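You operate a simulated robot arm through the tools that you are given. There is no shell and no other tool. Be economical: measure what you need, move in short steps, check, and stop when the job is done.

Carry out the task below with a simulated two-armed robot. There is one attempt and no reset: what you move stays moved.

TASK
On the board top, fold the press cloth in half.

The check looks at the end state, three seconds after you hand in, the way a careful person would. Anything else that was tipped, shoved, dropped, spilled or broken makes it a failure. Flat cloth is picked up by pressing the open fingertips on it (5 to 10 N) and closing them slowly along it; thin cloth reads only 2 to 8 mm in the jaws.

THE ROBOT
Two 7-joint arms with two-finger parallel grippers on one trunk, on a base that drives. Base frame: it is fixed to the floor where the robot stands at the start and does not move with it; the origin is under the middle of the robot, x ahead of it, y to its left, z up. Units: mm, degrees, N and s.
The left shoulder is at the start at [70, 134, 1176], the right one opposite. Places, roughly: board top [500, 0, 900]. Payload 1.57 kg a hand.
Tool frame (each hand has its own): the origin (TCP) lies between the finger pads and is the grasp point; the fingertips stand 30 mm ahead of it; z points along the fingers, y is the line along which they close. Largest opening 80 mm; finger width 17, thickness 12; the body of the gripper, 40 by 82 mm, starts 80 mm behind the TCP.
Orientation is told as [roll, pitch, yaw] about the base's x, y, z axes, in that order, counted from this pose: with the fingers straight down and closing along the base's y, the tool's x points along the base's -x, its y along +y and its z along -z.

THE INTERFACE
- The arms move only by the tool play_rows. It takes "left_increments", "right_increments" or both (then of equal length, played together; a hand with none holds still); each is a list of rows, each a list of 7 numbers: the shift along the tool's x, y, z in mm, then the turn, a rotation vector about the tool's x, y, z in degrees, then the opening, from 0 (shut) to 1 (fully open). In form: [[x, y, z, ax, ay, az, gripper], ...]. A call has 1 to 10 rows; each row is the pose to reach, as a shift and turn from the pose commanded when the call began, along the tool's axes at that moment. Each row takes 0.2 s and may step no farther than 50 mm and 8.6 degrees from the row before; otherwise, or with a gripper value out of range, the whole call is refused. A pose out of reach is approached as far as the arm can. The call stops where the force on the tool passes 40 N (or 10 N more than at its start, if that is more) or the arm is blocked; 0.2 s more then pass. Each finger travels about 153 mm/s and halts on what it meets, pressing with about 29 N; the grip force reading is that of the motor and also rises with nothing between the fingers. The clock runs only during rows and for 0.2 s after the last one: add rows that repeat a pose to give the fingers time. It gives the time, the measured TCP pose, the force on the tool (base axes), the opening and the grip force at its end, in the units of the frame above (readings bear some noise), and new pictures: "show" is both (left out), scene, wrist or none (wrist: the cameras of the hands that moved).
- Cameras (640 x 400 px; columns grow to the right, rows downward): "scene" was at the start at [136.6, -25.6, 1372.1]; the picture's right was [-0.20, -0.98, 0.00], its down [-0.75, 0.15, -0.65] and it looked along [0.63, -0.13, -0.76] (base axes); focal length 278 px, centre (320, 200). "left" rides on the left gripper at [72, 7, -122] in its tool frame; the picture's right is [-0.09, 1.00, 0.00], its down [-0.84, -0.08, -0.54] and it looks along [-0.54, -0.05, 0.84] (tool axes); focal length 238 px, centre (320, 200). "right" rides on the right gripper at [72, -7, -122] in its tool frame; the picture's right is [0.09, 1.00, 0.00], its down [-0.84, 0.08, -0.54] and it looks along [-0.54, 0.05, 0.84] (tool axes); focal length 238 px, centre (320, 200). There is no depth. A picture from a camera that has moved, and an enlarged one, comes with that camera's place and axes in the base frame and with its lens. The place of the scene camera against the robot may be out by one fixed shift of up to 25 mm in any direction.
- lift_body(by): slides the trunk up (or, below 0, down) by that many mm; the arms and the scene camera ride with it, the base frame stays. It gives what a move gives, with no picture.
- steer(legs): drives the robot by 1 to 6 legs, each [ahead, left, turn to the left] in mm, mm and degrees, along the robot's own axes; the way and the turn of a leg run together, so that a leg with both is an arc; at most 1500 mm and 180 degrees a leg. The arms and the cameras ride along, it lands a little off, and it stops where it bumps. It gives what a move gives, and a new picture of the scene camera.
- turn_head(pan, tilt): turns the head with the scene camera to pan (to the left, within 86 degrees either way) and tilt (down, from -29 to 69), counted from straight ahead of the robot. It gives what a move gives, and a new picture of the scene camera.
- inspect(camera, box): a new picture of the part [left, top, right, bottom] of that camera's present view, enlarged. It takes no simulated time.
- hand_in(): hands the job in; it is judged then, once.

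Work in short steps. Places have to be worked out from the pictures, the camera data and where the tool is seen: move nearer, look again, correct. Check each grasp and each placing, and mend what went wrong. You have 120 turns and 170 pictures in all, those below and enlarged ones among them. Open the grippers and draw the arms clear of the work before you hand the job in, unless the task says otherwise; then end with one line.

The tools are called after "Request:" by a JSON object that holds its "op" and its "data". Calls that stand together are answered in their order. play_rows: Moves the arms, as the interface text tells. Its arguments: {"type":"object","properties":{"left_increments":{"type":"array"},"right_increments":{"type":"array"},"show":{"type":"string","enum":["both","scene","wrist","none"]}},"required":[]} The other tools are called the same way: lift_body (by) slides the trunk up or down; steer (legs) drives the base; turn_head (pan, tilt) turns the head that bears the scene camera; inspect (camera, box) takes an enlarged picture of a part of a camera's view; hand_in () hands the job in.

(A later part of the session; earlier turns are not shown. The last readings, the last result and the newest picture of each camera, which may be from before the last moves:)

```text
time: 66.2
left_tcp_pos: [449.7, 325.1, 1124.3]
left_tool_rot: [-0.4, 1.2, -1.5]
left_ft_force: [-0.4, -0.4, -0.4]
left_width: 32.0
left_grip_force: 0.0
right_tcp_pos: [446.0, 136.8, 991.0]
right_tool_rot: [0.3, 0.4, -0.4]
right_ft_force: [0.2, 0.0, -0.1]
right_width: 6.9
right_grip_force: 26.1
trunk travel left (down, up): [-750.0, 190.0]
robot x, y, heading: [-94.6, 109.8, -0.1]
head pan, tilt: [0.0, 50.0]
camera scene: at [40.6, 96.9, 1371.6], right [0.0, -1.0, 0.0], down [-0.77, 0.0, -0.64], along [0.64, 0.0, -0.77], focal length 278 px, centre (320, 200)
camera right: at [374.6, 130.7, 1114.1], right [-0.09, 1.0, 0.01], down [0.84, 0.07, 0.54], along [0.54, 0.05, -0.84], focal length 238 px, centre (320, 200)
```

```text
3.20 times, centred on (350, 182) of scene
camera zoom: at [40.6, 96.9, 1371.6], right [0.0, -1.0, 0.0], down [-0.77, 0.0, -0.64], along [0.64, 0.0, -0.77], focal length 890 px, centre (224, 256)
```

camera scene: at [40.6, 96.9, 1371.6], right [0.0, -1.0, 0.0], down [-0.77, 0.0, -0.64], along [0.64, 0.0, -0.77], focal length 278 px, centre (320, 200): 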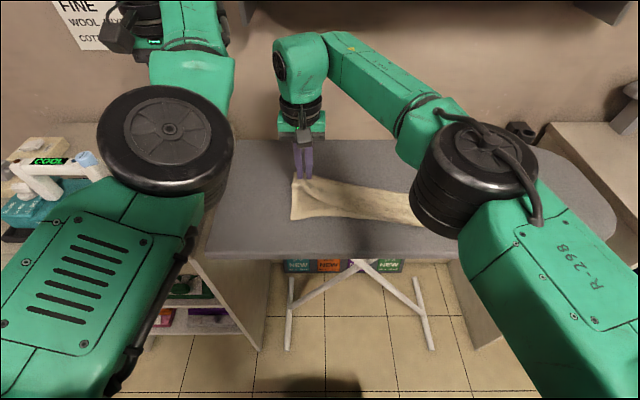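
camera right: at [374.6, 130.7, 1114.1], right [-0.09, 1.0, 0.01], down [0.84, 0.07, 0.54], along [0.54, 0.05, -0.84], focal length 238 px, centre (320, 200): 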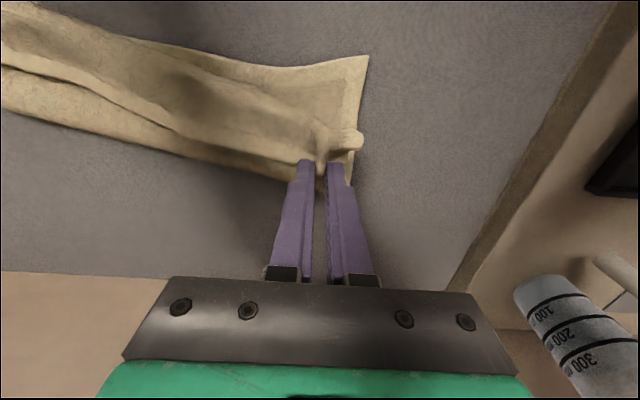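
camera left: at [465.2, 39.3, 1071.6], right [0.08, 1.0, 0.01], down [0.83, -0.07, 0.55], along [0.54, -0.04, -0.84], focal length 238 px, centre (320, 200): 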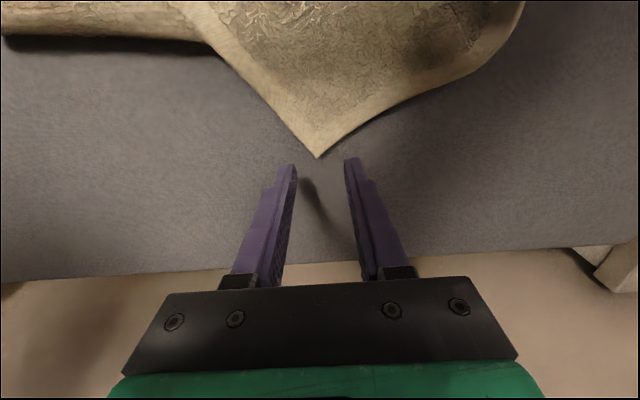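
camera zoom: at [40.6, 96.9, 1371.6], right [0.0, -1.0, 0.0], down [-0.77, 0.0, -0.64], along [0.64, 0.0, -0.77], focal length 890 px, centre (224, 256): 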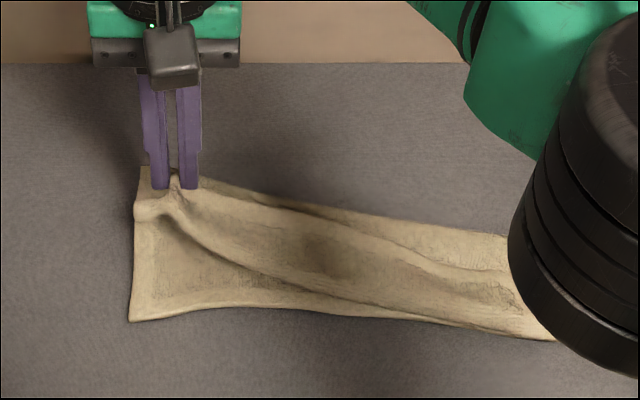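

The bottom layer's near corner stays put while the top comes up. I'll keep lifting and moving outward to see which layers are held.

Request:
{"op": "play_rows", "data": {"right_increments": [[-10, 0, -10, 0, 0, 0, 0], [-22, 0, -18, 0, 0, 0, 0], [-34, 0, -24, 0, 0, 0, 0], [-46, 0, -28, 0, 0, 0, 0]], "show": "wrist"}}

Request:
{"op": "inspect", "data": {"camera": "scene", "box": [250, 120, 450, 245]}}

```text
time: 67.2
left_tcp_pos: [450.6, 325.1, 1123.7]
left_tool_rot: [-0.4, 1.1, -1.7]
left_ft_force: [-0.7, 0.5, -0.3]
left_width: 32.0
left_grip_force: 0.1
right_tcp_pos: [465.4, 120.5, 1016.9]
right_tool_rot: [0.4, 0.1, -0.2]
right_ft_force: [-0.2, -0.4, 0.6]
right_width: 6.4
right_grip_force: 26.3
right hand out of reach, approached as far as the arm can: row 2, 3, 4
trunk travel left (down, up): [-750.0, 190.0]
robot x, y, heading: [-96.1, 106.1, 0.2]
head pan, tilt: [0.0, 50.0]
camera right: at [393.1, 113.2, 1139.2], right [-0.09, 1.0, 0.01], down [0.84, 0.07, 0.54], along [0.54, 0.05, -0.84], focal length 238 px, centre (320, 200)
```

right: 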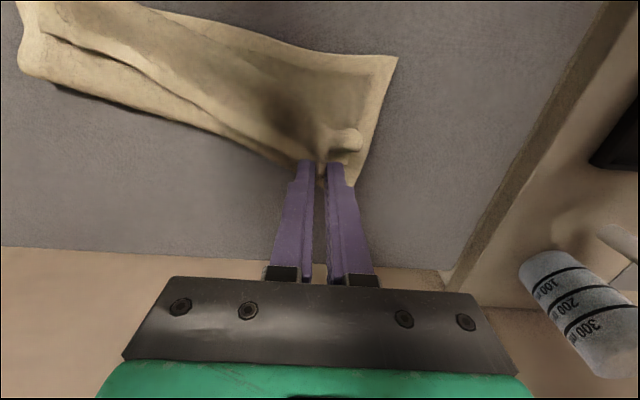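

```text
3.20 times, centred on (350, 182) of scene
camera zoom: at [41.0, 95.9, 1371.6], right [0.0, -1.0, 0.0], down [-0.77, 0.0, -0.64], along [0.64, 0.0, -0.77], focal length 890 px, centre (224, 256)
```

zoom: 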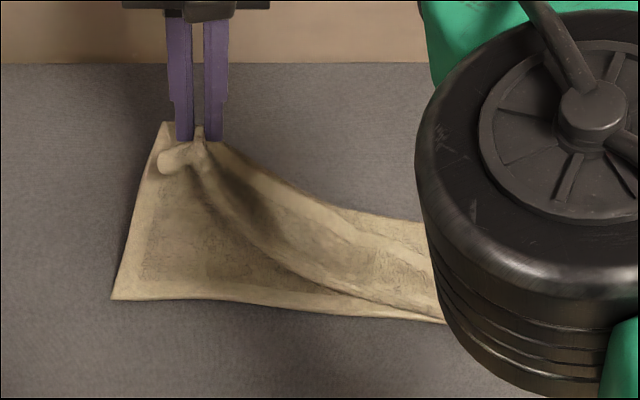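

The pinch holds both the strip and the flap, and the right arm is reaching its limit here. It's best to unfold completely and redo the fold: I'll carry this held part outward by driving forward 50 mm, then lay it down on the far side.

Request:
{"op": "steer", "data": {"legs": [[50, 0, 0]]}}

```text
time: 68.2
left_tcp_pos: [494.1, 324.8, 1127.3]
left_tool_rot: [-0.3, 0.8, -1.5]
left_ft_force: [-0.9, 0.0, 0.1]
left_width: 32.2
left_grip_force: 0.1
right_tcp_pos: [508.2, 121.0, 1020.1]
right_tool_rot: [0.3, -0.2, -0.3]
right_ft_force: [0.3, 0.6, -0.9]
right_width: 6.6
right_grip_force: 26.2
trunk travel left (down, up): [-750.0, 190.0]
robot x, y, heading: [-44.2, 105.8, -0.3]
head pan, tilt: [0.0, 50.0]
camera scene: at [82.9, 96.3, 1372.4], right [0.0, -1.0, 0.0], down [-0.76, 0.0, -0.65], along [0.65, 0.0, -0.76], focal length 278 px, centre (320, 200)
```

scene: 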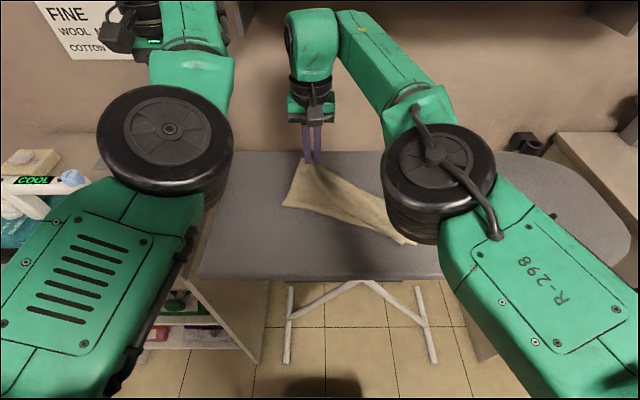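

The right elbow is swinging inward too, so I'll lower and move the hand rightward now to stay in a comfortable configuration, laying the cloth on the far side.

Request:
{"op": "play_rows", "data": {"right_increments": [[0, -4, 12, 0, 0, 0, 0], [-2, -8, 24, 0, 0, 0, 0], [-4, -12, 38, 0, 0, 0, 0], [-6, -16, 52, 0, 0, 0, 0], [-8, -20, 66, 0, 0, 0, 0], [-8, -22, 78, 0, 0, 0, 0]]}}

```text
time: 69.6
left_tcp_pos: [496.3, 325.4, 1127.0]
left_tool_rot: [-0.3, 1.0, -1.5]
left_ft_force: [-1.3, 0.3, 0.6]
left_width: 32.0
left_grip_force: 0.1
right_tcp_pos: [520.0, 100.3, 942.1]
right_tool_rot: [0.5, -0.3, -0.4]
right_ft_force: [5.2, 2.6, 16.5]
right_width: 6.5
right_grip_force: 26.2
trunk travel left (down, up): [-750.0, 190.0]
robot x, y, heading: [-49.1, 108.2, -0.2]
head pan, tilt: [0.0, 50.0]
camera scene: at [85.7, 97.0, 1372.4], right [0.0, -1.0, 0.0], down [-0.76, 0.0, -0.64], along [0.64, 0.0, -0.76], focal length 278 px, centre (320, 200)
camera right: at [447.5, 92.4, 1063.9], right [-0.09, 1.0, 0.01], down [0.83, 0.07, 0.55], along [0.54, 0.05, -0.84], focal length 238 px, centre (320, 200)
```

scene: 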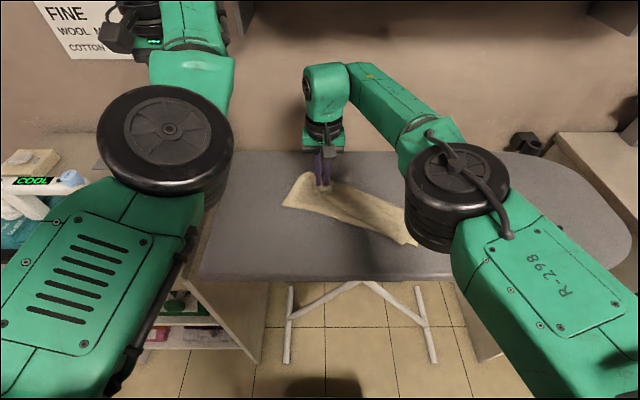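
right: 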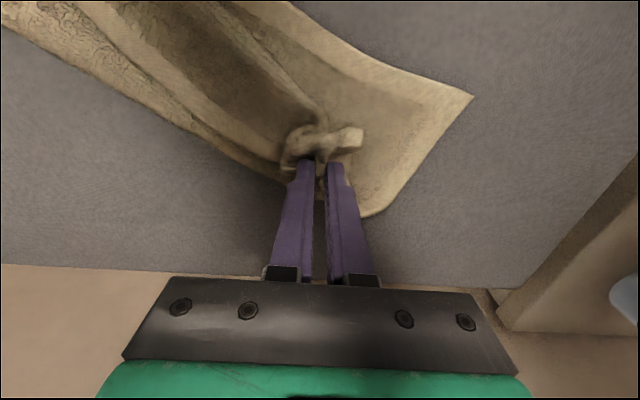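

The bunch is pressed on the board. I'll release and raise straight up, moving right.

Request:
{"op": "play_rows", "data": {"right_increments": [[0, 0, -3, 0, 0, 0, 0.1], [0, 0, -3, 0, 0, 0, 0.25], [0, 0, -3, 0, 0, 0, 0.3], [0, 0, -15, 0, 0, 0, 0.3], [0, 0, -35, 0, 0, 0, 0.3], [20, -20, -55, 0, 0, 0, 0.3], [50, -40, -70, 0, 0, 0, 0.3], [80, -60, -80, 0, 0, 0, 0.3]]}}

Request:
{"op": "inspect", "data": {"camera": "scene", "box": [250, 130, 450, 255]}}

```text
time: 71.4
left_tcp_pos: [497.1, 325.0, 1125.5]
left_tool_rot: [-0.3, 1.2, -1.5]
left_ft_force: [0.0, 0.0, -0.6]
left_width: 32.2
left_grip_force: 0.0
right_tcp_pos: [439.3, 37.2, 1021.7]
right_tool_rot: [0.3, -0.1, -0.4]
right_ft_force: [0.1, 0.6, 0.4]
right_width: 23.9
right_grip_force: 0.1
trunk travel left (down, up): [-750.0, 190.0]
robot x, y, heading: [-47.3, 108.0, -0.1]
head pan, tilt: [0.0, 50.0]
camera scene: at [88.1, 95.6, 1371.8], right [0.0, -1.0, 0.0], down [-0.77, 0.0, -0.64], along [0.64, 0.0, -0.77], focal length 278 px, centre (320, 200)
camera right: at [367.8, 31.2, 1142.5], right [-0.08, 1.0, 0.01], down [0.84, 0.07, 0.54], along [0.54, 0.05, -0.84], focal length 238 px, centre (320, 200)
```

scene: 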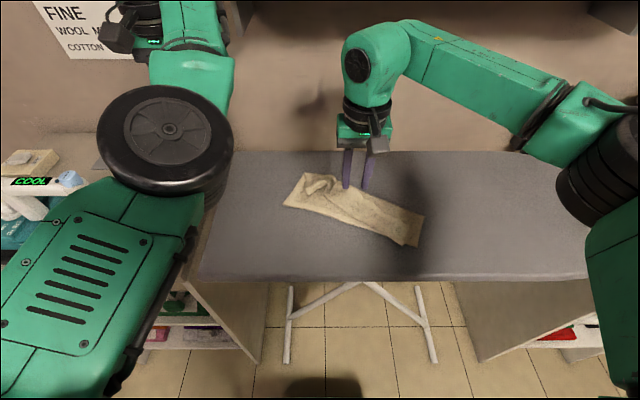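
right: 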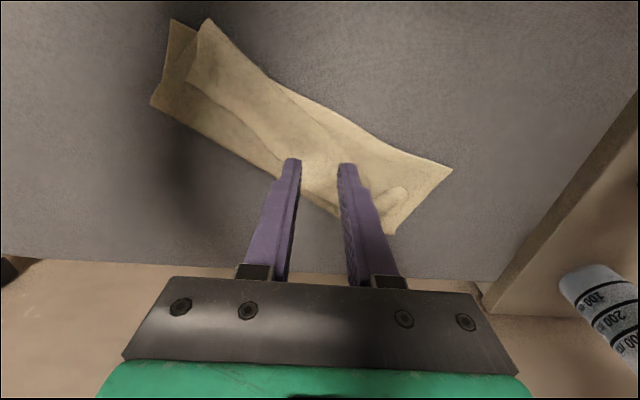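

```text
3.20 times, centred on (350, 192) of scene
camera zoom: at [88.1, 95.6, 1371.8], right [0.0, -1.0, 0.0], down [-0.77, 0.0, -0.64], along [0.64, 0.0, -0.77], focal length 890 px, centre (224, 224)
```

zoom: 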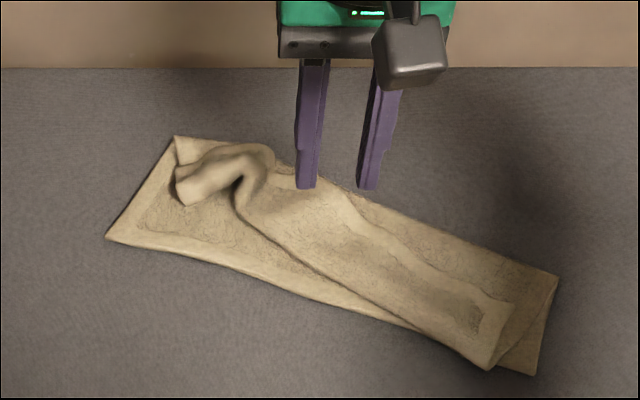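

Unfolding fully and refolding with two hands would give the cleanest result, so I'll try once more to free the left arm. I'll back off 200 mm first for space.

Request:
{"op": "steer", "data": {"legs": [[-200, 0, 0]]}}

Request:
{"op": "play_rows", "data": {"left_increments": [[0, 0, 0, 7, 0, 0, 0.4], [0, 0, 0, 14, 0, 0, 0.4], [0, 0, 0, 21, 0, 0, 0.4], [0, 0, 0, 28, 0, 0, 0.4], [0, 0, 0, 35, 0, 0, 0.4]], "show": "scene"}}

```text
time: 72.9
left_tcp_pos: [304.8, 324.8, 1123.7]
left_tool_rot: [-0.4, 1.3, -1.7]
left_ft_force: [0.7, -0.2, 0.5]
left_width: 32.0
left_grip_force: 0.1
right_tcp_pos: [247.4, 40.1, 1018.5]
right_tool_rot: [0.3, 0.3, -0.4]
right_ft_force: [-0.5, 0.6, 0.6]
right_width: 23.8
right_grip_force: 0.1
trunk travel left (down, up): [-750.0, 190.0]
robot x, y, heading: [-243.3, 104.8, -0.2]
head pan, tilt: [0.0, 50.0]
camera scene: at [-104.0, 96.9, 1371.4], right [-0.01, -1.0, 0.0], down [-0.77, 0.0, -0.64], along [0.64, 0.0, -0.77], focal length 278 px, centre (320, 200)
```

scene: 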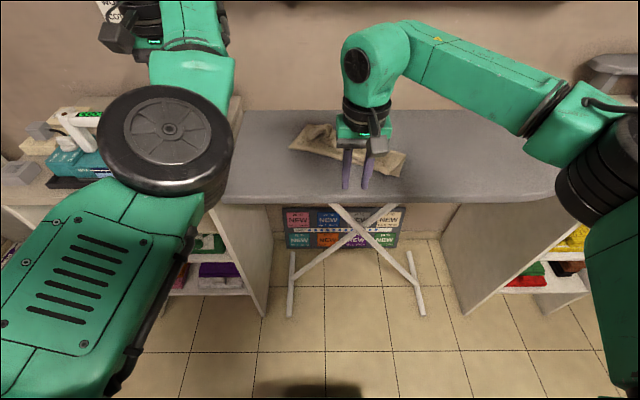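

```text
time: 74.1
left_tcp_pos: [303.7, 325.0, 1123.9]
left_tool_rot: [-35.6, 1.1, -1.8]
left_ft_force: [0.7, -1.0, 0.0]
left_width: 31.9
left_grip_force: 0.0
right_tcp_pos: [243.4, 40.6, 1018.4]
right_tool_rot: [0.4, 0.2, -0.4]
right_ft_force: [-0.3, 0.1, 0.2]
right_width: 23.9
right_grip_force: 0.1
trunk travel left (down, up): [-750.0, 190.0]
robot x, y, heading: [-245.6, 109.1, -0.2]
head pan, tilt: [0.0, 50.0]
camera scene: at [-106.2, 98.3, 1371.6], right [-0.01, -1.0, 0.0], down [-0.77, 0.0, -0.64], along [0.64, 0.0, -0.77], focal length 278 px, centre (320, 200)
```

scene: 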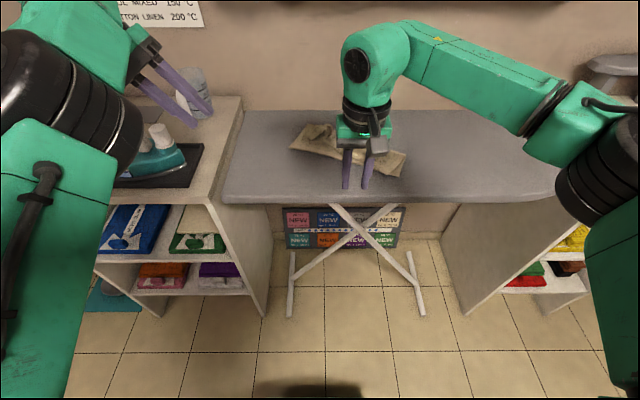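

That swung the left elbow outward, as wanted. Next I'll draw the hand back and inward while still rolled, to see that it follows.

Request:
{"op": "play_rows", "data": {"left_increments": [[14, -9, 6.7, 0, 0, 0, 0.4], [28, -18, 13.3, 0, 0, 0, 0.4], [43, -28, 20, 0, 0, 0, 0.4], [57, -37, 26.6, 0, 0, 0, 0.4], [71, -46, 33.3, 0, 0, 0, 0.4], [86, -56, 40, 0, 0, 0, 0.4], [100, -65, 46.6, 0, 0, 0, 0.4]], "show": "none"}}

Request:
{"op": "play_rows", "data": {"left_increments": [[0, 0, 0, -7, 0, 0, 0.4], [0, 0, 0, -14, 0, 0, 0.4], [0, 0, 0, -21, 0, 0, 0.4], [0, 0, 0, -28, 0, 0, 0.4], [0, 0, 0, -35, 0, 0, 0.4]], "show": "scene"}}

```text
time: 75.7
left_tcp_pos: [202.5, 261.4, 1125.7]
left_tool_rot: [-36.8, 1.6, -0.2]
left_ft_force: [-0.1, -0.5, 0.4]
left_width: 31.9
left_grip_force: 0.0
left hand out of reach, approached as far as the arm can: row 7
right_tcp_pos: [244.0, 38.6, 1020.6]
right_tool_rot: [0.4, 0.2, -0.4]
right_ft_force: [-0.1, 0.0, -0.3]
right_width: 24.3
right_grip_force: 0.1
trunk travel left (down, up): [-750.0, 190.0]
robot x, y, heading: [-241.5, 104.0, -0.4]
head pan, tilt: [0.0, 50.0]
```

```text
time: 76.9
left_tcp_pos: [264.2, 327.4, 1153.5]
left_tool_rot: [-1.6, 1.2, -0.6]
left_ft_force: [0.0, 0.6, 0.1]
left_width: 32.0
left_grip_force: 0.0
left hand out of reach, approached as far as the arm can: row 1, 2, 3, 4, 5
right_tcp_pos: [244.1, 38.6, 1019.0]
right_tool_rot: [0.3, 0.2, -0.4]
right_ft_force: [0.1, -0.3, 0.0]
right_width: 24.1
right_grip_force: 0.0
trunk travel left (down, up): [-750.0, 190.0]
robot x, y, heading: [-245.2, 107.9, -0.1]
head pan, tilt: [0.0, 50.0]
camera scene: at [-106.6, 96.5, 1371.6], right [-0.01, -1.0, 0.0], down [-0.77, 0.0, -0.64], along [0.64, 0.0, -0.77], focal length 278 px, centre (320, 200)
```

scene: 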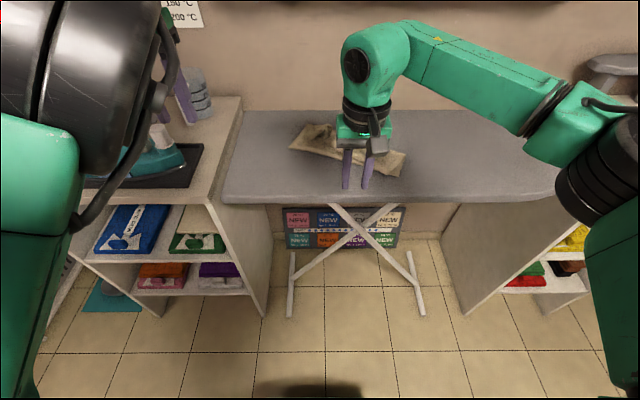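

There's progress, but the elbow is still too high. I'll roll further, lower the hand while rolled, and unroll afterwards.

Request:
{"op": "play_rows", "data": {"left_increments": [[0, 0, 0, 8, 0, 0, 0.4], [0, 0, 0, 16, 0, 0, 0.4], [0, 0, 0, 24, 0, 0, 0.4], [0, 0, 0, 32, 0, 0, 0.4], [0, 0, 0, 40, 0, 0, 0.4], [0, 0, 0, 48, 0, 0, 0.4], [0, 0, 0, 56, 0, 0, 0.4], [0, 0, 0, 64, 0, 0, 0.4]], "show": "scene"}}

```text
time: 78.7
left_tcp_pos: [265.5, 321.1, 1149.2]
left_tool_rot: [-64.6, 1.2, -1.7]
left_ft_force: [0.0, 0.2, -0.2]
left_width: 32.0
left_grip_force: 0.3
right_tcp_pos: [243.6, 40.3, 1018.6]
right_tool_rot: [0.3, 0.2, -0.4]
right_ft_force: [0.0, -0.3, -0.3]
right_width: 24.0
right_grip_force: 0.0
trunk travel left (down, up): [-750.0, 190.0]
robot x, y, heading: [-243.2, 106.6, -0.3]
head pan, tilt: [0.0, 50.0]
camera scene: at [-106.1, 98.4, 1371.6], right [-0.01, -1.0, 0.0], down [-0.77, 0.0, -0.64], along [0.64, 0.0, -0.77], focal length 278 px, centre (320, 200)
```

scene: 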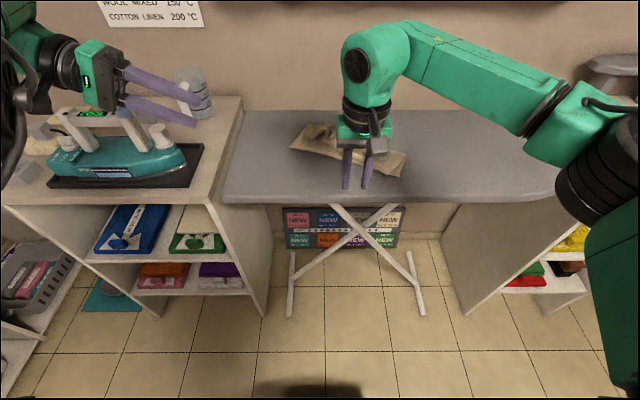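

The elbow is well out now. I'll bring the hand inward, back and down while rolled.

Request:
{"op": "play_rows", "data": {"left_increments": [[8, 2, 15, 0, 0, 0, 0.4], [17, 4, 30, 0, 0, 0, 0.4], [25, 6.5, 45, 0, 0, 0, 0.4], [34, 9, 60, 0, 0, 0, 0.4], [42, 11, 76, 0, 0, 0, 0.4], [51, 13, 92, 0, 0, 0, 0.4], [60, 15.6, 107, 0, 0, 0, 0.4]], "show": "none"}}

Request:
{"op": "play_rows", "data": {"left_increments": [[0, 0, 0, -8, 0, 0, 0.4], [0, 0, 0, -16, 0, 0, 0.4], [0, 0, 0, -24, 0, 0, 0.4], [0, 0, 0, -32, 0, 0, 0.4]], "show": "scene"}}

```text
time: 80.3
left_tcp_pos: [201.9, 232.8, 1089.7]
left_tool_rot: [-64.3, 1.1, -1.7]
left_ft_force: [1.1, 0.0, -0.4]
left_width: 32.1
left_grip_force: 0.0
right_tcp_pos: [244.3, 37.9, 1019.0]
right_tool_rot: [0.4, 0.0, -0.4]
right_ft_force: [0.4, 0.2, 0.3]
right_width: 24.0
right_grip_force: 0.0
trunk travel left (down, up): [-750.0, 190.0]
robot x, y, heading: [-244.3, 107.8, -0.2]
head pan, tilt: [0.0, 50.0]
```

```text
time: 81.3
left_tcp_pos: [218.4, 266.4, 1091.6]
left_tool_rot: [-33.6, 1.7, -0.3]
left_ft_force: [-0.7, -0.6, 0.5]
left_width: 31.7
left_grip_force: 0.1
left hand out of reach, approached as far as the arm can: row 3, 4
right_tcp_pos: [244.7, 38.7, 1020.0]
right_tool_rot: [0.4, 0.3, -0.3]
right_ft_force: [0.2, -0.6, -0.3]
right_width: 24.0
right_grip_force: 0.0
trunk travel left (down, up): [-750.0, 190.0]
robot x, y, heading: [-247.3, 107.5, -0.4]
head pan, tilt: [0.0, 50.0]
camera scene: at [-106.1, 96.4, 1371.6], right [-0.01, -1.0, 0.0], down [-0.77, 0.0, -0.64], along [0.64, 0.0, -0.77], focal length 278 px, centre (320, 200)
```

scene: 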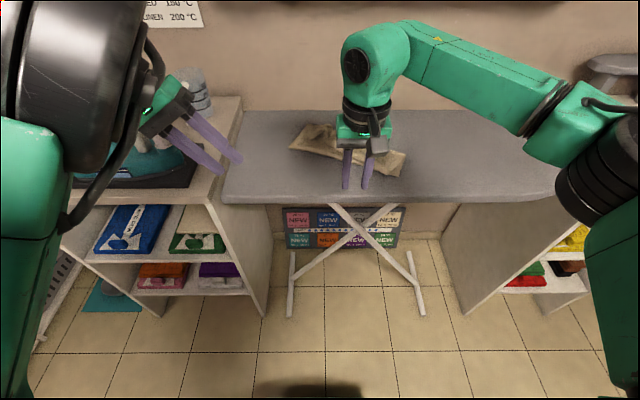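

The left wrist is in a flipped solution, and untangling it would cost too many turns. I'll park the left arm rolled out to the side, clear of everything, and finish with the right hand.

Request:
{"op": "play_rows", "data": {"left_increments": [[-6, 2, -10, 5, 0, 0, 0.4], [-13, 4, -20, 10, 0, 0, 0.4], [-20, 6, -32, 15, 0, 0, 0.4], [-27, 8, -44, 20, 0, 0, 0.4], [-34, 10, -56, 25, 0, 0, 0.4], [-41, 12, -68, 29, 0, 0, 0.4], [-47, 14.3, -78, 33, 0, 0, 0.4]], "show": "none"}}

Request:
{"op": "steer", "data": {"legs": [[195, 0, 0]]}}

```text
time: 82.9
left_tcp_pos: [270.1, 311.0, 1153.1]
left_tool_rot: [-65.5, 1.1, -1.7]
left_ft_force: [0.1, 0.2, 0.2]
left_width: 31.9
left_grip_force: 0.1
right_tcp_pos: [243.8, 39.6, 1019.3]
right_tool_rot: [0.2, 0.2, -0.4]
right_ft_force: [-0.3, 0.2, 0.0]
right_width: 24.1
right_grip_force: 0.1
trunk travel left (down, up): [-750.0, 190.0]
robot x, y, heading: [-244.0, 106.0, -0.5]
head pan, tilt: [0.0, 50.0]
```

```text
time: 84.5
left_tcp_pos: [460.7, 308.9, 1153.0]
left_tool_rot: [-65.3, 1.0, -1.7]
left_ft_force: [-0.9, -0.6, 0.0]
left_width: 32.3
left_grip_force: 0.1
right_tcp_pos: [436.1, 37.3, 1019.2]
right_tool_rot: [0.3, 0.0, -0.5]
right_ft_force: [-0.5, 0.0, 0.4]
right_width: 24.2
right_grip_force: 0.0
trunk travel left (down, up): [-750.0, 190.0]
robot x, y, heading: [-51.0, 104.6, -0.4]
head pan, tilt: [0.0, 50.0]
camera scene: at [84.6, 95.7, 1371.9], right [-0.01, -1.0, 0.0], down [-0.77, 0.0, -0.64], along [0.64, 0.0, -0.77], focal length 278 px, centre (320, 200)
```

scene: 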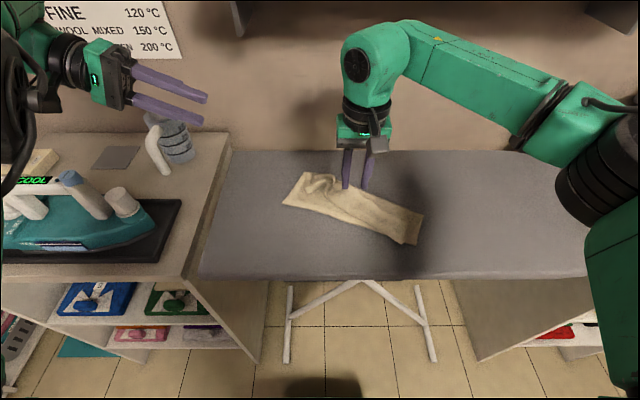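

The left arm is clear. I'll bring the right hand nearer the crumpled left end to inspect it.

Request:
{"op": "play_rows", "data": {"right_increments": [[-10, 20, 8, 0, 0, 0, 0.5], [-20, 40, 15, 0, 0, 0, 0.5], [-34, 63, 19, 0, 0, 0, 0.5]], "show": "none"}}

Request:
{"op": "inspect", "data": {"camera": "right", "box": [100, 0, 500, 250]}}

Request:
{"op": "inspect", "data": {"camera": "scene", "box": [260, 150, 440, 262]}}

```text
time: 85.3
left_tcp_pos: [463.0, 310.8, 1151.5]
left_tool_rot: [-65.6, 1.2, -1.8]
left_ft_force: [0.0, 0.5, -1.4]
left_width: 31.8
left_grip_force: 0.1
right_tcp_pos: [472.2, 102.0, 1000.0]
right_tool_rot: [0.2, 0.3, -0.5]
right_ft_force: [0.8, 0.0, 0.2]
right_width: 40.1
right_grip_force: 0.1
trunk travel left (down, up): [-750.0, 190.0]
robot x, y, heading: [-50.7, 101.9, -0.1]
head pan, tilt: [0.0, 50.0]
```

```text
1.60 times, centred on (300, 125) of right
camera zoom: at [400.6, 95.5, 1122.1], right [-0.08, 1.0, 0.0], down [0.84, 0.07, 0.54], along [0.54, 0.05, -0.84], focal length 381 px, centre (352, 320)
```

zoom: 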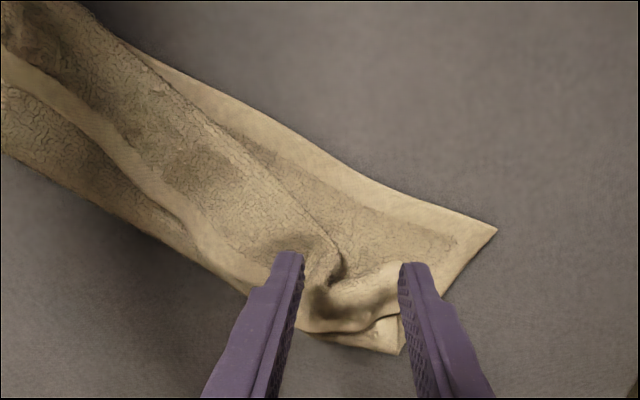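

```text
3.56 times, centred on (350, 206) of scene
camera zoom: at [88.2, 97.3, 1371.5], right [-0.01, -1.0, 0.0], down [-0.77, 0.0, -0.64], along [0.64, 0.0, -0.77], focal length 989 px, centre (213, 179)
```

zoom: 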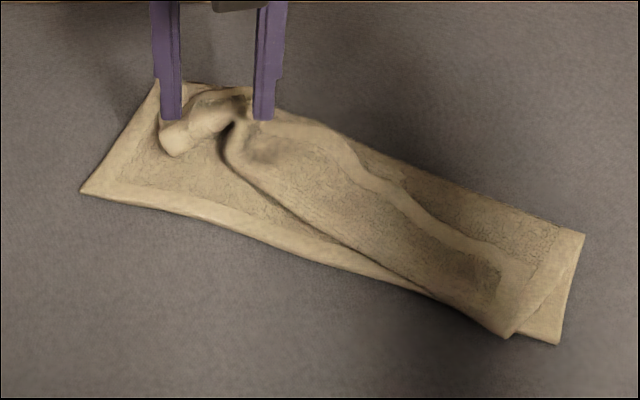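

The left end sits too far out to unfold on the board. I'll first pinch the exposed single layer at the near-left corner (about [470,189]) and pull the cloth back toward the robot to straighten it.

Request:
{"op": "play_rows", "data": {"right_increments": [[-5, 20, 15, 0, 0, 0, 0.4], [-9, 45, 30, 0, 0, 0, 0.4], [-9, 57, 45, 0, 0, 0, 0.4], [-9, 57, 56, 0, 0, 0, 0.4], [-9, 57, 62, 0, 0, 0, 0.4], [-9, 57, 65, 0, 0, 0, 0.4], [-9, 57, 67, 0, 0, 0, 0.4]], "show": "wrist"}}

```text
time: 86.9
left_tcp_pos: [461.8, 308.6, 1152.5]
left_tool_rot: [-65.3, 1.0, -1.7]
left_ft_force: [-0.3, 0.6, 0.5]
left_width: 32.0
left_grip_force: 0.1
right_tcp_pos: [480.0, 156.6, 934.7]
right_tool_rot: [0.2, 0.2, -0.5]
right_ft_force: [1.7, 0.5, 1.6]
right_width: 32.0
right_grip_force: 0.1
trunk travel left (down, up): [-750.0, 190.0]
robot x, y, heading: [-50.2, 106.7, -0.5]
head pan, tilt: [0.0, 50.0]
camera right: at [408.8, 150.5, 1056.6], right [-0.08, 1.0, 0.01], down [0.84, 0.07, 0.54], along [0.54, 0.05, -0.84], focal length 238 px, centre (320, 200)
```

right: 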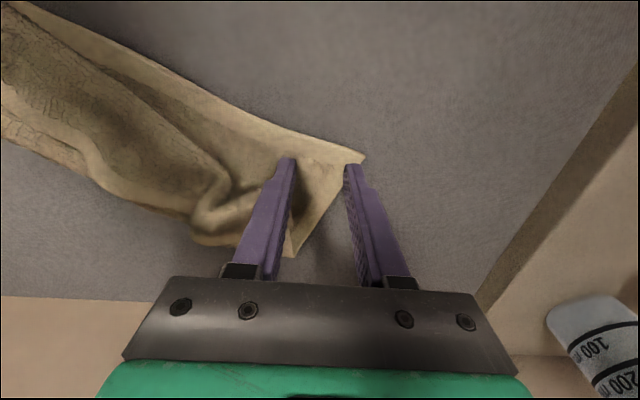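

Both fingers rest on the single bottom layer near the corner. I'll press a little and close slowly.

Request:
{"op": "play_rows", "data": {"right_increments": [[0, 0, 1.3, 0, 0, 0, 0.37], [0, 0, 1.3, 0, 0, 0, 0.32], [0, 0, 1.3, 0, 0, 0, 0.27], [0, 0, 1.3, 0, 0, 0, 0.22], [0, 0, 1.3, 0, 0, 0, 0.17], [0, 0, 1.3, 0, 0, 0, 0.12], [0, 0, 1.3, 0, 0, 0, 0.07], [0, 0, 1.3, 0, 0, 0, 0.03], [0, 0, 1.3, 0, 0, 0, 0], [0, 0, 1.3, 0, 0, 0, 0]], "show": "none"}}

```text
time: 89.1
left_tcp_pos: [461.1, 308.4, 1153.1]
left_tool_rot: [-65.3, 1.1, -1.8]
left_ft_force: [0.9, -0.4, 1.2]
left_width: 32.0
left_grip_force: 0.0
right_tcp_pos: [480.2, 156.8, 933.5]
right_tool_rot: [0.3, 0.2, -0.5]
right_ft_force: [0.4, -0.8, 6.3]
right_width: 4.5
right_grip_force: 24.4
trunk travel left (down, up): [-750.0, 190.0]
robot x, y, heading: [-50.4, 107.0, -0.1]
head pan, tilt: [0.0, 50.0]
```

The single layer is held (4.5 mm). I'll pull it low toward the robot by about 90 mm.

Request:
{"op": "play_rows", "data": {"right_increments": [[0, 0, -5, 0, 0, 0, 0], [12, 0, -6, 0, 0, 0, 0], [24, 0, -6, 0, 0, 0, 0], [36, -1, -6, 0, 0, 0, 0], [48, -2, -6, 0, 0, 0, 0], [60, -3, -6, 0, 0, 0, 0], [72, -4, -6, 0, 0, 0, 0], [84, -5, -6, 0, 0, 0, 0], [92, -6, -6, 0, 0, 0, 0]], "show": "wrist"}}

Request:
{"op": "inspect", "data": {"camera": "scene", "box": [260, 150, 460, 275]}}

```text
time: 91.1
left_tcp_pos: [462.3, 309.5, 1153.0]
left_tool_rot: [-65.4, 1.0, -1.7]
left_ft_force: [-0.5, 0.7, 0.6]
left_width: 32.2
left_grip_force: 0.1
right_tcp_pos: [388.9, 153.2, 937.9]
right_tool_rot: [0.4, 0.1, -0.6]
right_ft_force: [0.3, -0.3, 0.1]
right_width: 4.6
right_grip_force: 24.9
trunk travel left (down, up): [-750.0, 190.0]
robot x, y, heading: [-49.9, 105.1, -0.6]
head pan, tilt: [0.0, 50.0]
camera right: at [316.9, 146.2, 1061.0], right [-0.08, 1.0, 0.01], down [0.84, 0.07, 0.54], along [0.54, 0.05, -0.84], focal length 238 px, centre (320, 200)
```

right: 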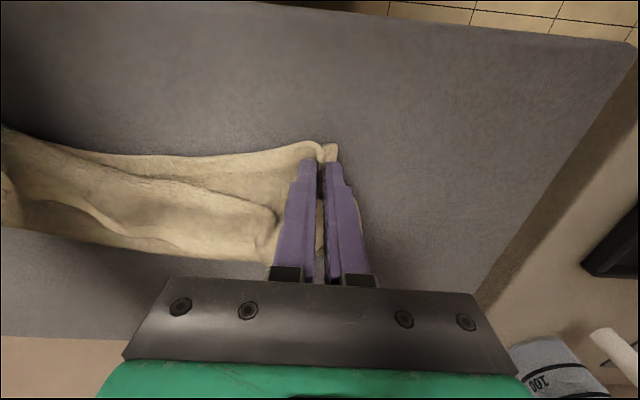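

```text
3.20 times, centred on (360, 212) of scene
camera zoom: at [86.9, 95.7, 1371.6], right [-0.01, -1.0, 0.0], down [-0.77, 0.0, -0.64], along [0.64, 0.0, -0.77], focal length 890 px, centre (192, 160)
```

zoom: 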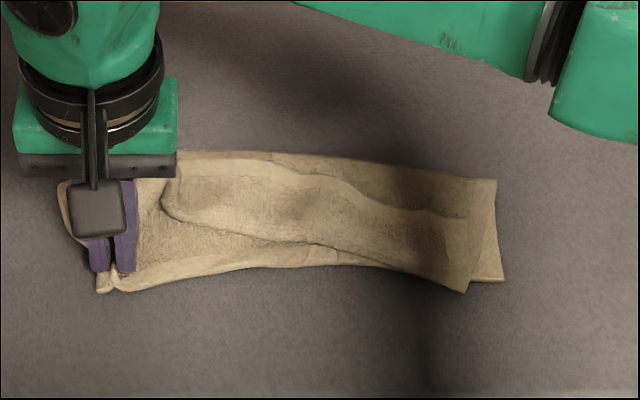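

The cloth is straight again. I'll release, lift away to the right, and look.

Request:
{"op": "play_rows", "data": {"right_increments": [[0, 0, 3, 0, 0, 0, 0.1], [0, 0, 3, 0, 0, 0, 0.3], [0, 0, 1, 0, 0, 0, 0.4], [0, 0, -15, 0, 0, 0, 0.4], [0, -10, -45, 0, 0, 0, 0.4], [5, -40, -80, 0, 0, 0, 0.4], [10, -80, -100, 0, 0, 0, 0.4], [10, -120, -120, 0, 0, 0, 0.4]], "show": "wrist"}}

Request:
{"op": "inspect", "data": {"camera": "right", "box": [100, 20, 500, 270]}}

Request:
{"op": "inspect", "data": {"camera": "scene", "box": [260, 150, 460, 275]}}

```text
time: 92.9
left_tcp_pos: [461.3, 308.0, 1152.2]
left_tool_rot: [-65.2, 1.0, -1.6]
left_ft_force: [0.2, 0.0, 0.6]
left_width: 32.2
left_grip_force: 0.0
right_tcp_pos: [377.4, 32.5, 1056.7]
right_tool_rot: [0.4, 0.1, -0.4]
right_ft_force: [0.5, -0.9, 0.2]
right_width: 31.8
right_grip_force: 0.1
trunk travel left (down, up): [-750.0, 190.0]
robot x, y, heading: [-49.3, 104.6, -0.4]
head pan, tilt: [0.0, 50.0]
camera right: at [306.6, 24.1, 1179.4], right [-0.08, 1.0, 0.01], down [0.84, 0.07, 0.54], along [0.54, 0.05, -0.84], focal length 238 px, centre (320, 200)
```

right: 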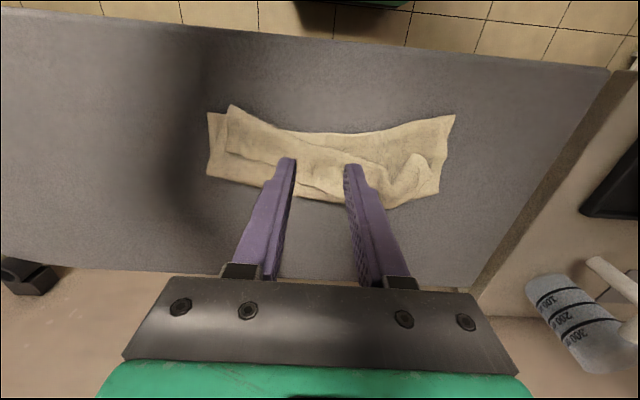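

```text
1.60 times, centred on (300, 145) of right
camera zoom: at [306.6, 24.1, 1179.4], right [-0.08, 1.0, 0.01], down [0.84, 0.07, 0.54], along [0.54, 0.05, -0.84], focal length 381 px, centre (352, 288)
```

zoom: 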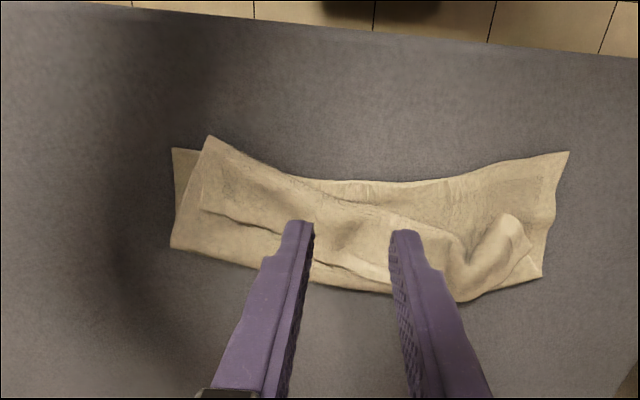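

```text
3.20 times, centred on (360, 212) of scene
camera zoom: at [86.5, 93.9, 1371.7], right [-0.01, -1.0, 0.0], down [-0.77, 0.01, -0.64], along [0.64, 0.0, -0.77], focal length 890 px, centre (192, 160)
```

zoom: 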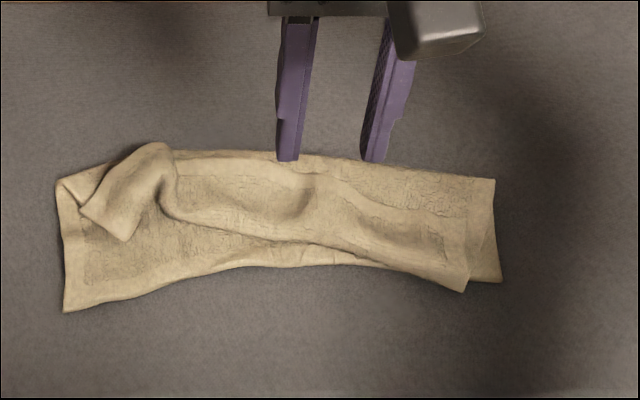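

The left end of the flap now sticks up as a tube from about [446,127] to [406,154], which is easy to straddle. Reaching far left would strain the right arm, so I'll turn the base 20° left first.

Request:
{"op": "steer", "data": {"legs": [[0, 0, 20]]}}

```text
time: 94.4
left_tcp_pos: [360.8, 472.6, 1153.1]
left_tool_rot: [-65.3, 1.1, 18.6]
left_ft_force: [0.0, -0.2, -0.3]
left_width: 32.0
left_grip_force: 0.1
right_tcp_pos: [378.1, 185.4, 1055.9]
right_tool_rot: [0.3, 0.3, 19.7]
right_ft_force: [-0.2, -0.8, -0.2]
right_width: 32.1
right_grip_force: 0.1
trunk travel left (down, up): [-750.0, 190.0]
robot x, y, heading: [-53.5, 103.6, 19.5]
head pan, tilt: [0.0, 50.0]
camera scene: at [79.8, 139.1, 1371.6], right [0.34, -0.94, 0.0], down [-0.72, -0.26, -0.64], along [0.6, 0.22, -0.77], focal length 278 px, centre (320, 200)
```

scene: 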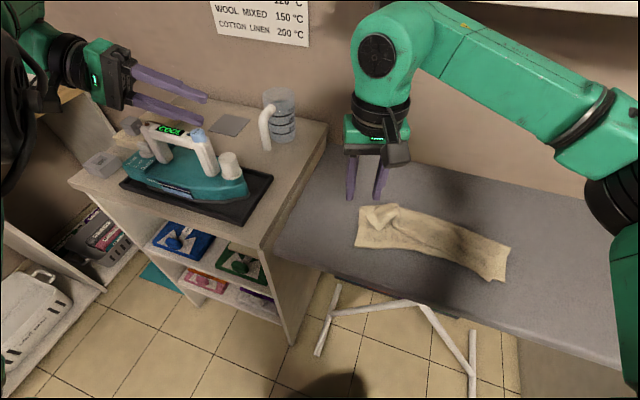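

I'll straddle the tube: move to about [420,143] above it with the yaw turned to near −10° and the fingers open 60 mm, stopping above the bottom layer.

Request:
{"op": "play_rows", "data": {"right_increments": [[-4, -9, 12, 0, 0, 5, 0.5], [-8, -18, 26, 0, 0, 10, 0.6], [-12, -27, 40, 0, 0, 15, 0.7], [-17, -36, 54, 0, 0, 20, 0.75], [-21, -45, 67, 0, 0, 25, 0.75], [-25.4, -53.7, 80, 0, 0, 30, 0.75]], "show": "wrist"}}

```text
time: 95.8
left_tcp_pos: [361.0, 473.3, 1152.9]
left_tool_rot: [-65.3, 1.1, 18.7]
left_ft_force: [-0.2, 0.3, 0.5]
left_width: 32.1
left_grip_force: 0.0
right_tcp_pos: [421.0, 144.0, 975.6]
right_tool_rot: [0.3, 0.2, -10.4]
right_ft_force: [0.5, -0.5, -0.4]
right_width: 59.9
right_grip_force: 0.0
trunk travel left (down, up): [-750.0, 190.0]
robot x, y, heading: [-49.3, 108.4, 19.8]
head pan, tilt: [0.0, 50.0]
camera right: at [349.4, 149.8, 1098.3], right [0.09, 1.0, 0.0], down [0.84, -0.08, 0.54], along [0.54, -0.04, -0.84], focal length 238 px, centre (320, 200)
```

right: 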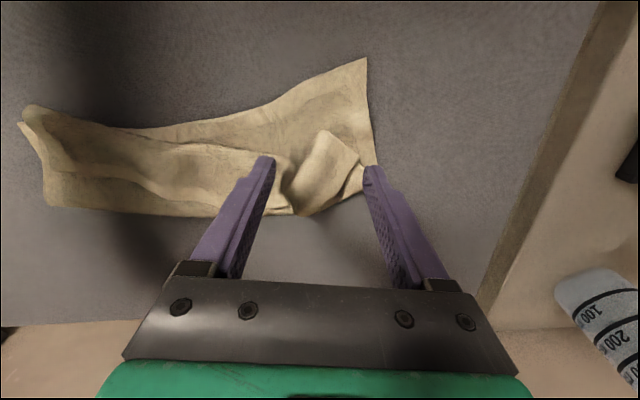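

The tube sits between the fingers. I'll lower to about 5 mm above the board surface and close on it.

Request:
{"op": "play_rows", "data": {"right_increments": [[3, 2, 12, 0, 0, 0, 0.75], [6, 5, 24, 0, 0, 0, 0.75], [6, 5, 33, 0, 0, 0, 0.75], [6, 5, 35, 0, 0, 0, 0.65], [6, 5, 35, 0, 0, 0, 0.5], [6, 5, 35, 0, 0, 0, 0.35], [6, 5, 35, 0, 0, 0, 0.2], [6, 5, 35, 0, 0, 0, 0.05], [6, 5, 35, 0, 0, 0, 0], [6, 5, 35, 0, 0, 0, 0]], "show": "wrist"}}

```text
time: 98.0
left_tcp_pos: [360.7, 473.7, 1151.9]
left_tool_rot: [-65.3, 1.1, 18.5]
left_ft_force: [0.1, 0.4, 0.4]
left_width: 32.1
left_grip_force: 0.1
right_tcp_pos: [414.8, 150.7, 941.4]
right_tool_rot: [0.2, 0.4, -10.4]
right_ft_force: [-0.2, -0.1, -0.4]
right_width: 4.9
right_grip_force: 26.1
trunk travel left (down, up): [-750.0, 190.0]
robot x, y, heading: [-53.0, 104.8, 19.7]
head pan, tilt: [0.0, 50.0]
camera right: at [343.4, 155.8, 1063.9], right [0.09, 1.0, 0.0], down [0.84, -0.08, 0.54], along [0.54, -0.04, -0.84], focal length 238 px, centre (320, 200)
```

right: 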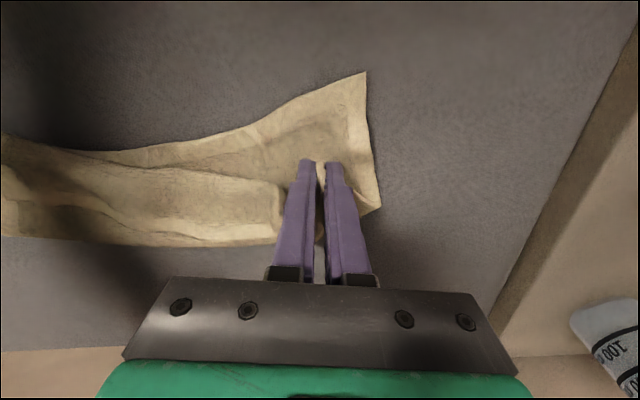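

The tube is gripped (4.9 mm) without touching the bottom layer. I'll lift it and carry it outward in a low arc to unfold, then check.

Request:
{"op": "play_rows", "data": {"right_increments": [[-5, 2, -12, 0, 0, 0, 0], [-15, 6, -24, 0, 0, 0, 0], [-30, 13, -32, 0, 0, 0, 0], [-48, 21, -36, 0, 0, 0, 0], [-66, 29, -36, 0, 0, 0, 0], [-84, 37, -34, 0, 0, 0, 0], [-102, 45, -30, 0, 0, 0, 0]]}}

```text
time: 99.6
left_tcp_pos: [361.5, 476.0, 1151.7]
left_tool_rot: [-65.5, 1.3, 18.5]
left_ft_force: [-0.5, 0.8, 0.0]
left_width: 32.0
left_grip_force: 0.1
right_tcp_pos: [523.7, 176.9, 969.7]
right_tool_rot: [0.1, 0.3, -10.2]
right_ft_force: [0.1, -0.3, 0.0]
right_width: 4.8
right_grip_force: 25.5
trunk travel left (down, up): [-750.0, 190.0]
robot x, y, heading: [-48.0, 106.7, 20.1]
head pan, tilt: [0.0, 50.0]
camera scene: at [80.0, 140.5, 1371.6], right [0.34, -0.94, 0.0], down [-0.72, -0.26, -0.64], along [0.6, 0.22, -0.77], focal length 278 px, centre (320, 200)
camera right: at [452.0, 182.7, 1093.2], right [0.09, 1.0, 0.0], down [0.84, -0.08, 0.54], along [0.54, -0.04, -0.84], focal length 238 px, centre (320, 200)
```

scene: 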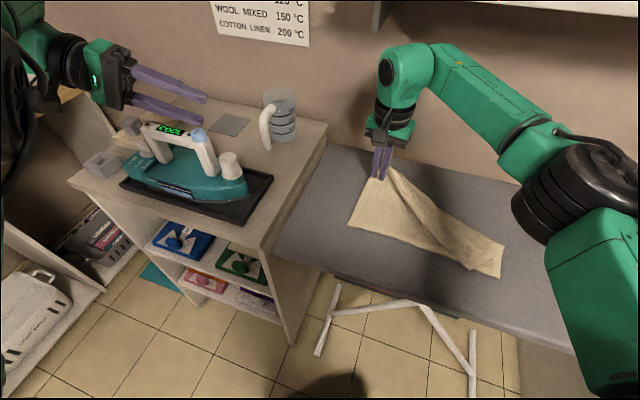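
right: 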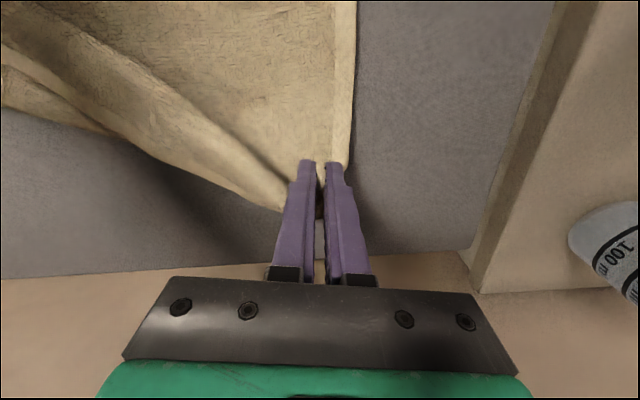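

The left side has unfolded, with the pinch close to the true far-left corner. I'll continue outward, lay it flat and release.

Request:
{"op": "play_rows", "data": {"right_increments": [[-12, 5, 5, 0, 0, 0, 0], [-24, 10, 12, 0, 0, 0, 0], [-36, 15, 20, 0, 0, 0, 0], [-44, 19, 28, 0, 0, 0, 0], [-46, 20, 33, 0, 0, 0, 0], [-46, 20, 33, 0, 0, 0, 0.15], [-46, 20, 33, 0, 0, 0, 0.3], [-46, 20, 20, 0, 0, 0, 0.3], [-40, 10, -10, 0, 0, 0, 0.3], [-20, -20, -40, 0, 0, 0, 0.3]]}}

```text
time: 101.8
left_tcp_pos: [360.3, 470.6, 1153.6]
left_tool_rot: [-65.3, 1.0, 18.5]
left_ft_force: [-0.3, -0.8, 0.4]
left_width: 32.1
left_grip_force: 0.0
right_tcp_pos: [537.3, 147.9, 1010.7]
right_tool_rot: [0.4, 0.3, -10.4]
right_ft_force: [-0.6, -0.4, 0.1]
right_width: 24.0
right_grip_force: 0.0
right hand out of reach, approached as far as the arm can: row 4, 5, 6, 7, 8
trunk travel left (down, up): [-750.0, 190.0]
robot x, y, heading: [-48.6, 105.8, 20.0]
head pan, tilt: [0.0, 50.0]
camera scene: at [78.7, 135.6, 1371.8], right [0.34, -0.94, 0.0], down [-0.72, -0.26, -0.64], along [0.6, 0.22, -0.77], focal length 278 px, centre (320, 200)
camera right: at [466.9, 153.3, 1133.4], right [0.09, 1.0, 0.01], down [0.84, -0.08, 0.54], along [0.54, -0.04, -0.84], focal length 238 px, centre (320, 200)
```

scene: 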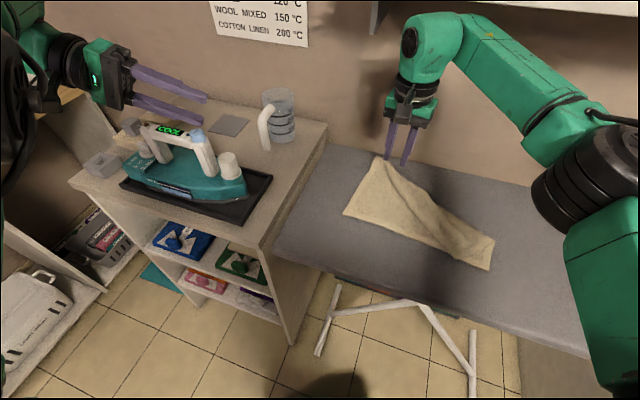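
right: 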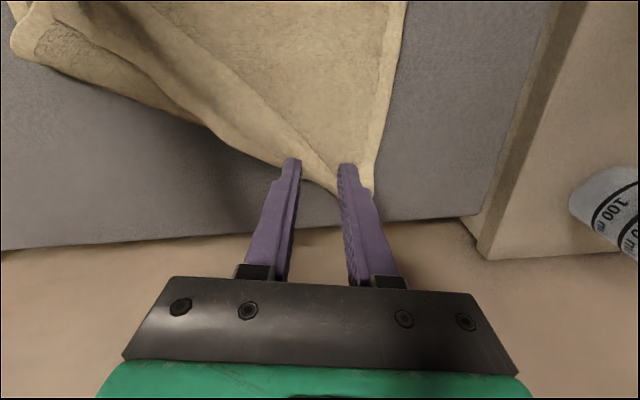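

The left side is open. I'll turn the base back so the right hand can open the right end the same way.

Request:
{"op": "steer", "data": {"legs": [[0, 0, -20]]}}

Request:
{"op": "inspect", "data": {"camera": "scene", "box": [260, 130, 460, 255]}}

```text
time: 103.3
left_tcp_pos: [463.5, 307.1, 1152.2]
left_tool_rot: [-65.4, 1.1, -2.1]
left_ft_force: [0.5, 0.2, 0.7]
left_width: 32.0
left_grip_force: 0.1
right_tcp_pos: [516.6, -56.2, 1010.1]
right_tool_rot: [0.2, 0.2, -30.7]
right_ft_force: [0.0, -0.7, 0.8]
right_width: 23.8
right_grip_force: 0.2
trunk travel left (down, up): [-750.0, 190.0]
robot x, y, heading: [-55.6, 108.1, -0.9]
head pan, tilt: [0.0, 50.0]
camera scene: at [87.0, 96.1, 1371.6], right [-0.01, -1.0, 0.0], down [-0.77, 0.01, -0.64], along [0.64, -0.01, -0.77], focal length 278 px, centre (320, 200)
```

scene: 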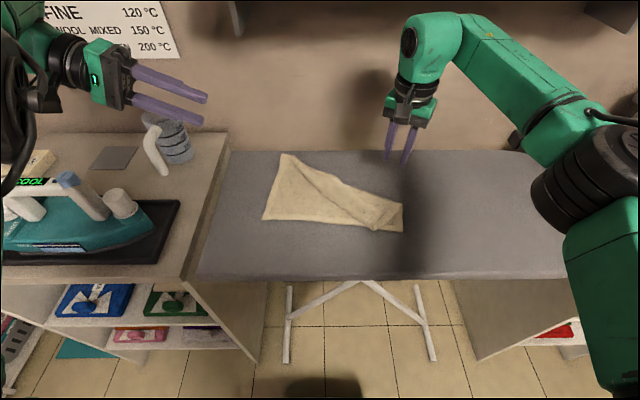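

```text
3.20 times, centred on (360, 192) of scene
camera zoom: at [87.0, 96.1, 1371.6], right [-0.01, -1.0, 0.0], down [-0.77, 0.01, -0.64], along [0.64, -0.01, -0.77], focal length 890 px, centre (192, 224)
```

zoom: 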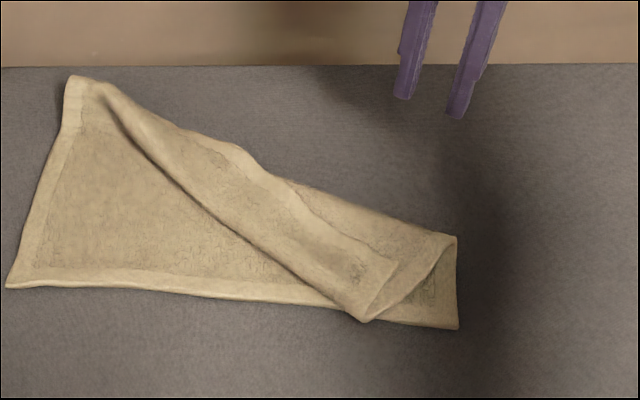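

On the right, the original far-right corner lies folded over at about [437,-32]. I'll move the hand over it with the yaw back near zero and look closely.

Request:
{"op": "play_rows", "data": {"right_increments": [[17, -3, 5, 0, 0, -5, 0.4], [34, -6, 10, 0, 0, -10, 0.4], [51, -9, 18, 0, 0, -15, 0.4], [68, -12, 28, 0, 0, -20, 0.4], [85, -15, 37, 0, 0, -25, 0.4], [102, -18.5, 47, 0, 0, -30, 0.4]], "show": "wrist"}}

```text
time: 104.7
left_tcp_pos: [462.2, 307.2, 1151.4]
left_tool_rot: [-65.3, 1.1, -2.0]
left_ft_force: [-0.8, 0.1, -0.6]
left_width: 32.0
left_grip_force: 0.2
right_tcp_pos: [420.6, -19.6, 964.9]
right_tool_rot: [0.3, 0.1, -0.7]
right_ft_force: [0.6, 0.1, -0.4]
right_width: 32.4
right_grip_force: 0.2
trunk travel left (down, up): [-750.0, 190.0]
robot x, y, heading: [-54.1, 106.1, -0.7]
head pan, tilt: [0.0, 50.0]
camera right: at [349.1, -27.0, 1085.9], right [-0.08, 1.0, 0.01], down [0.84, 0.06, 0.54], along [0.54, 0.05, -0.84], focal length 238 px, centre (320, 200)
```

right: 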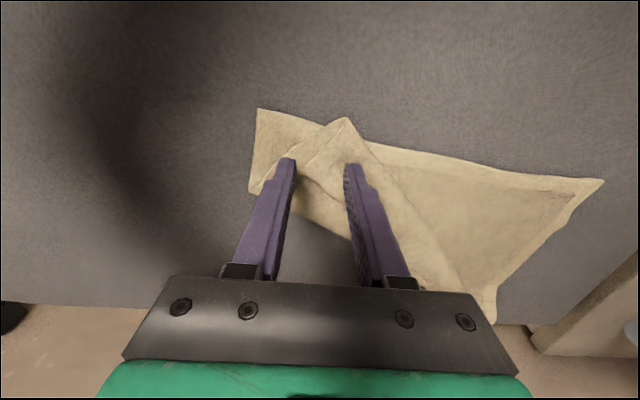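

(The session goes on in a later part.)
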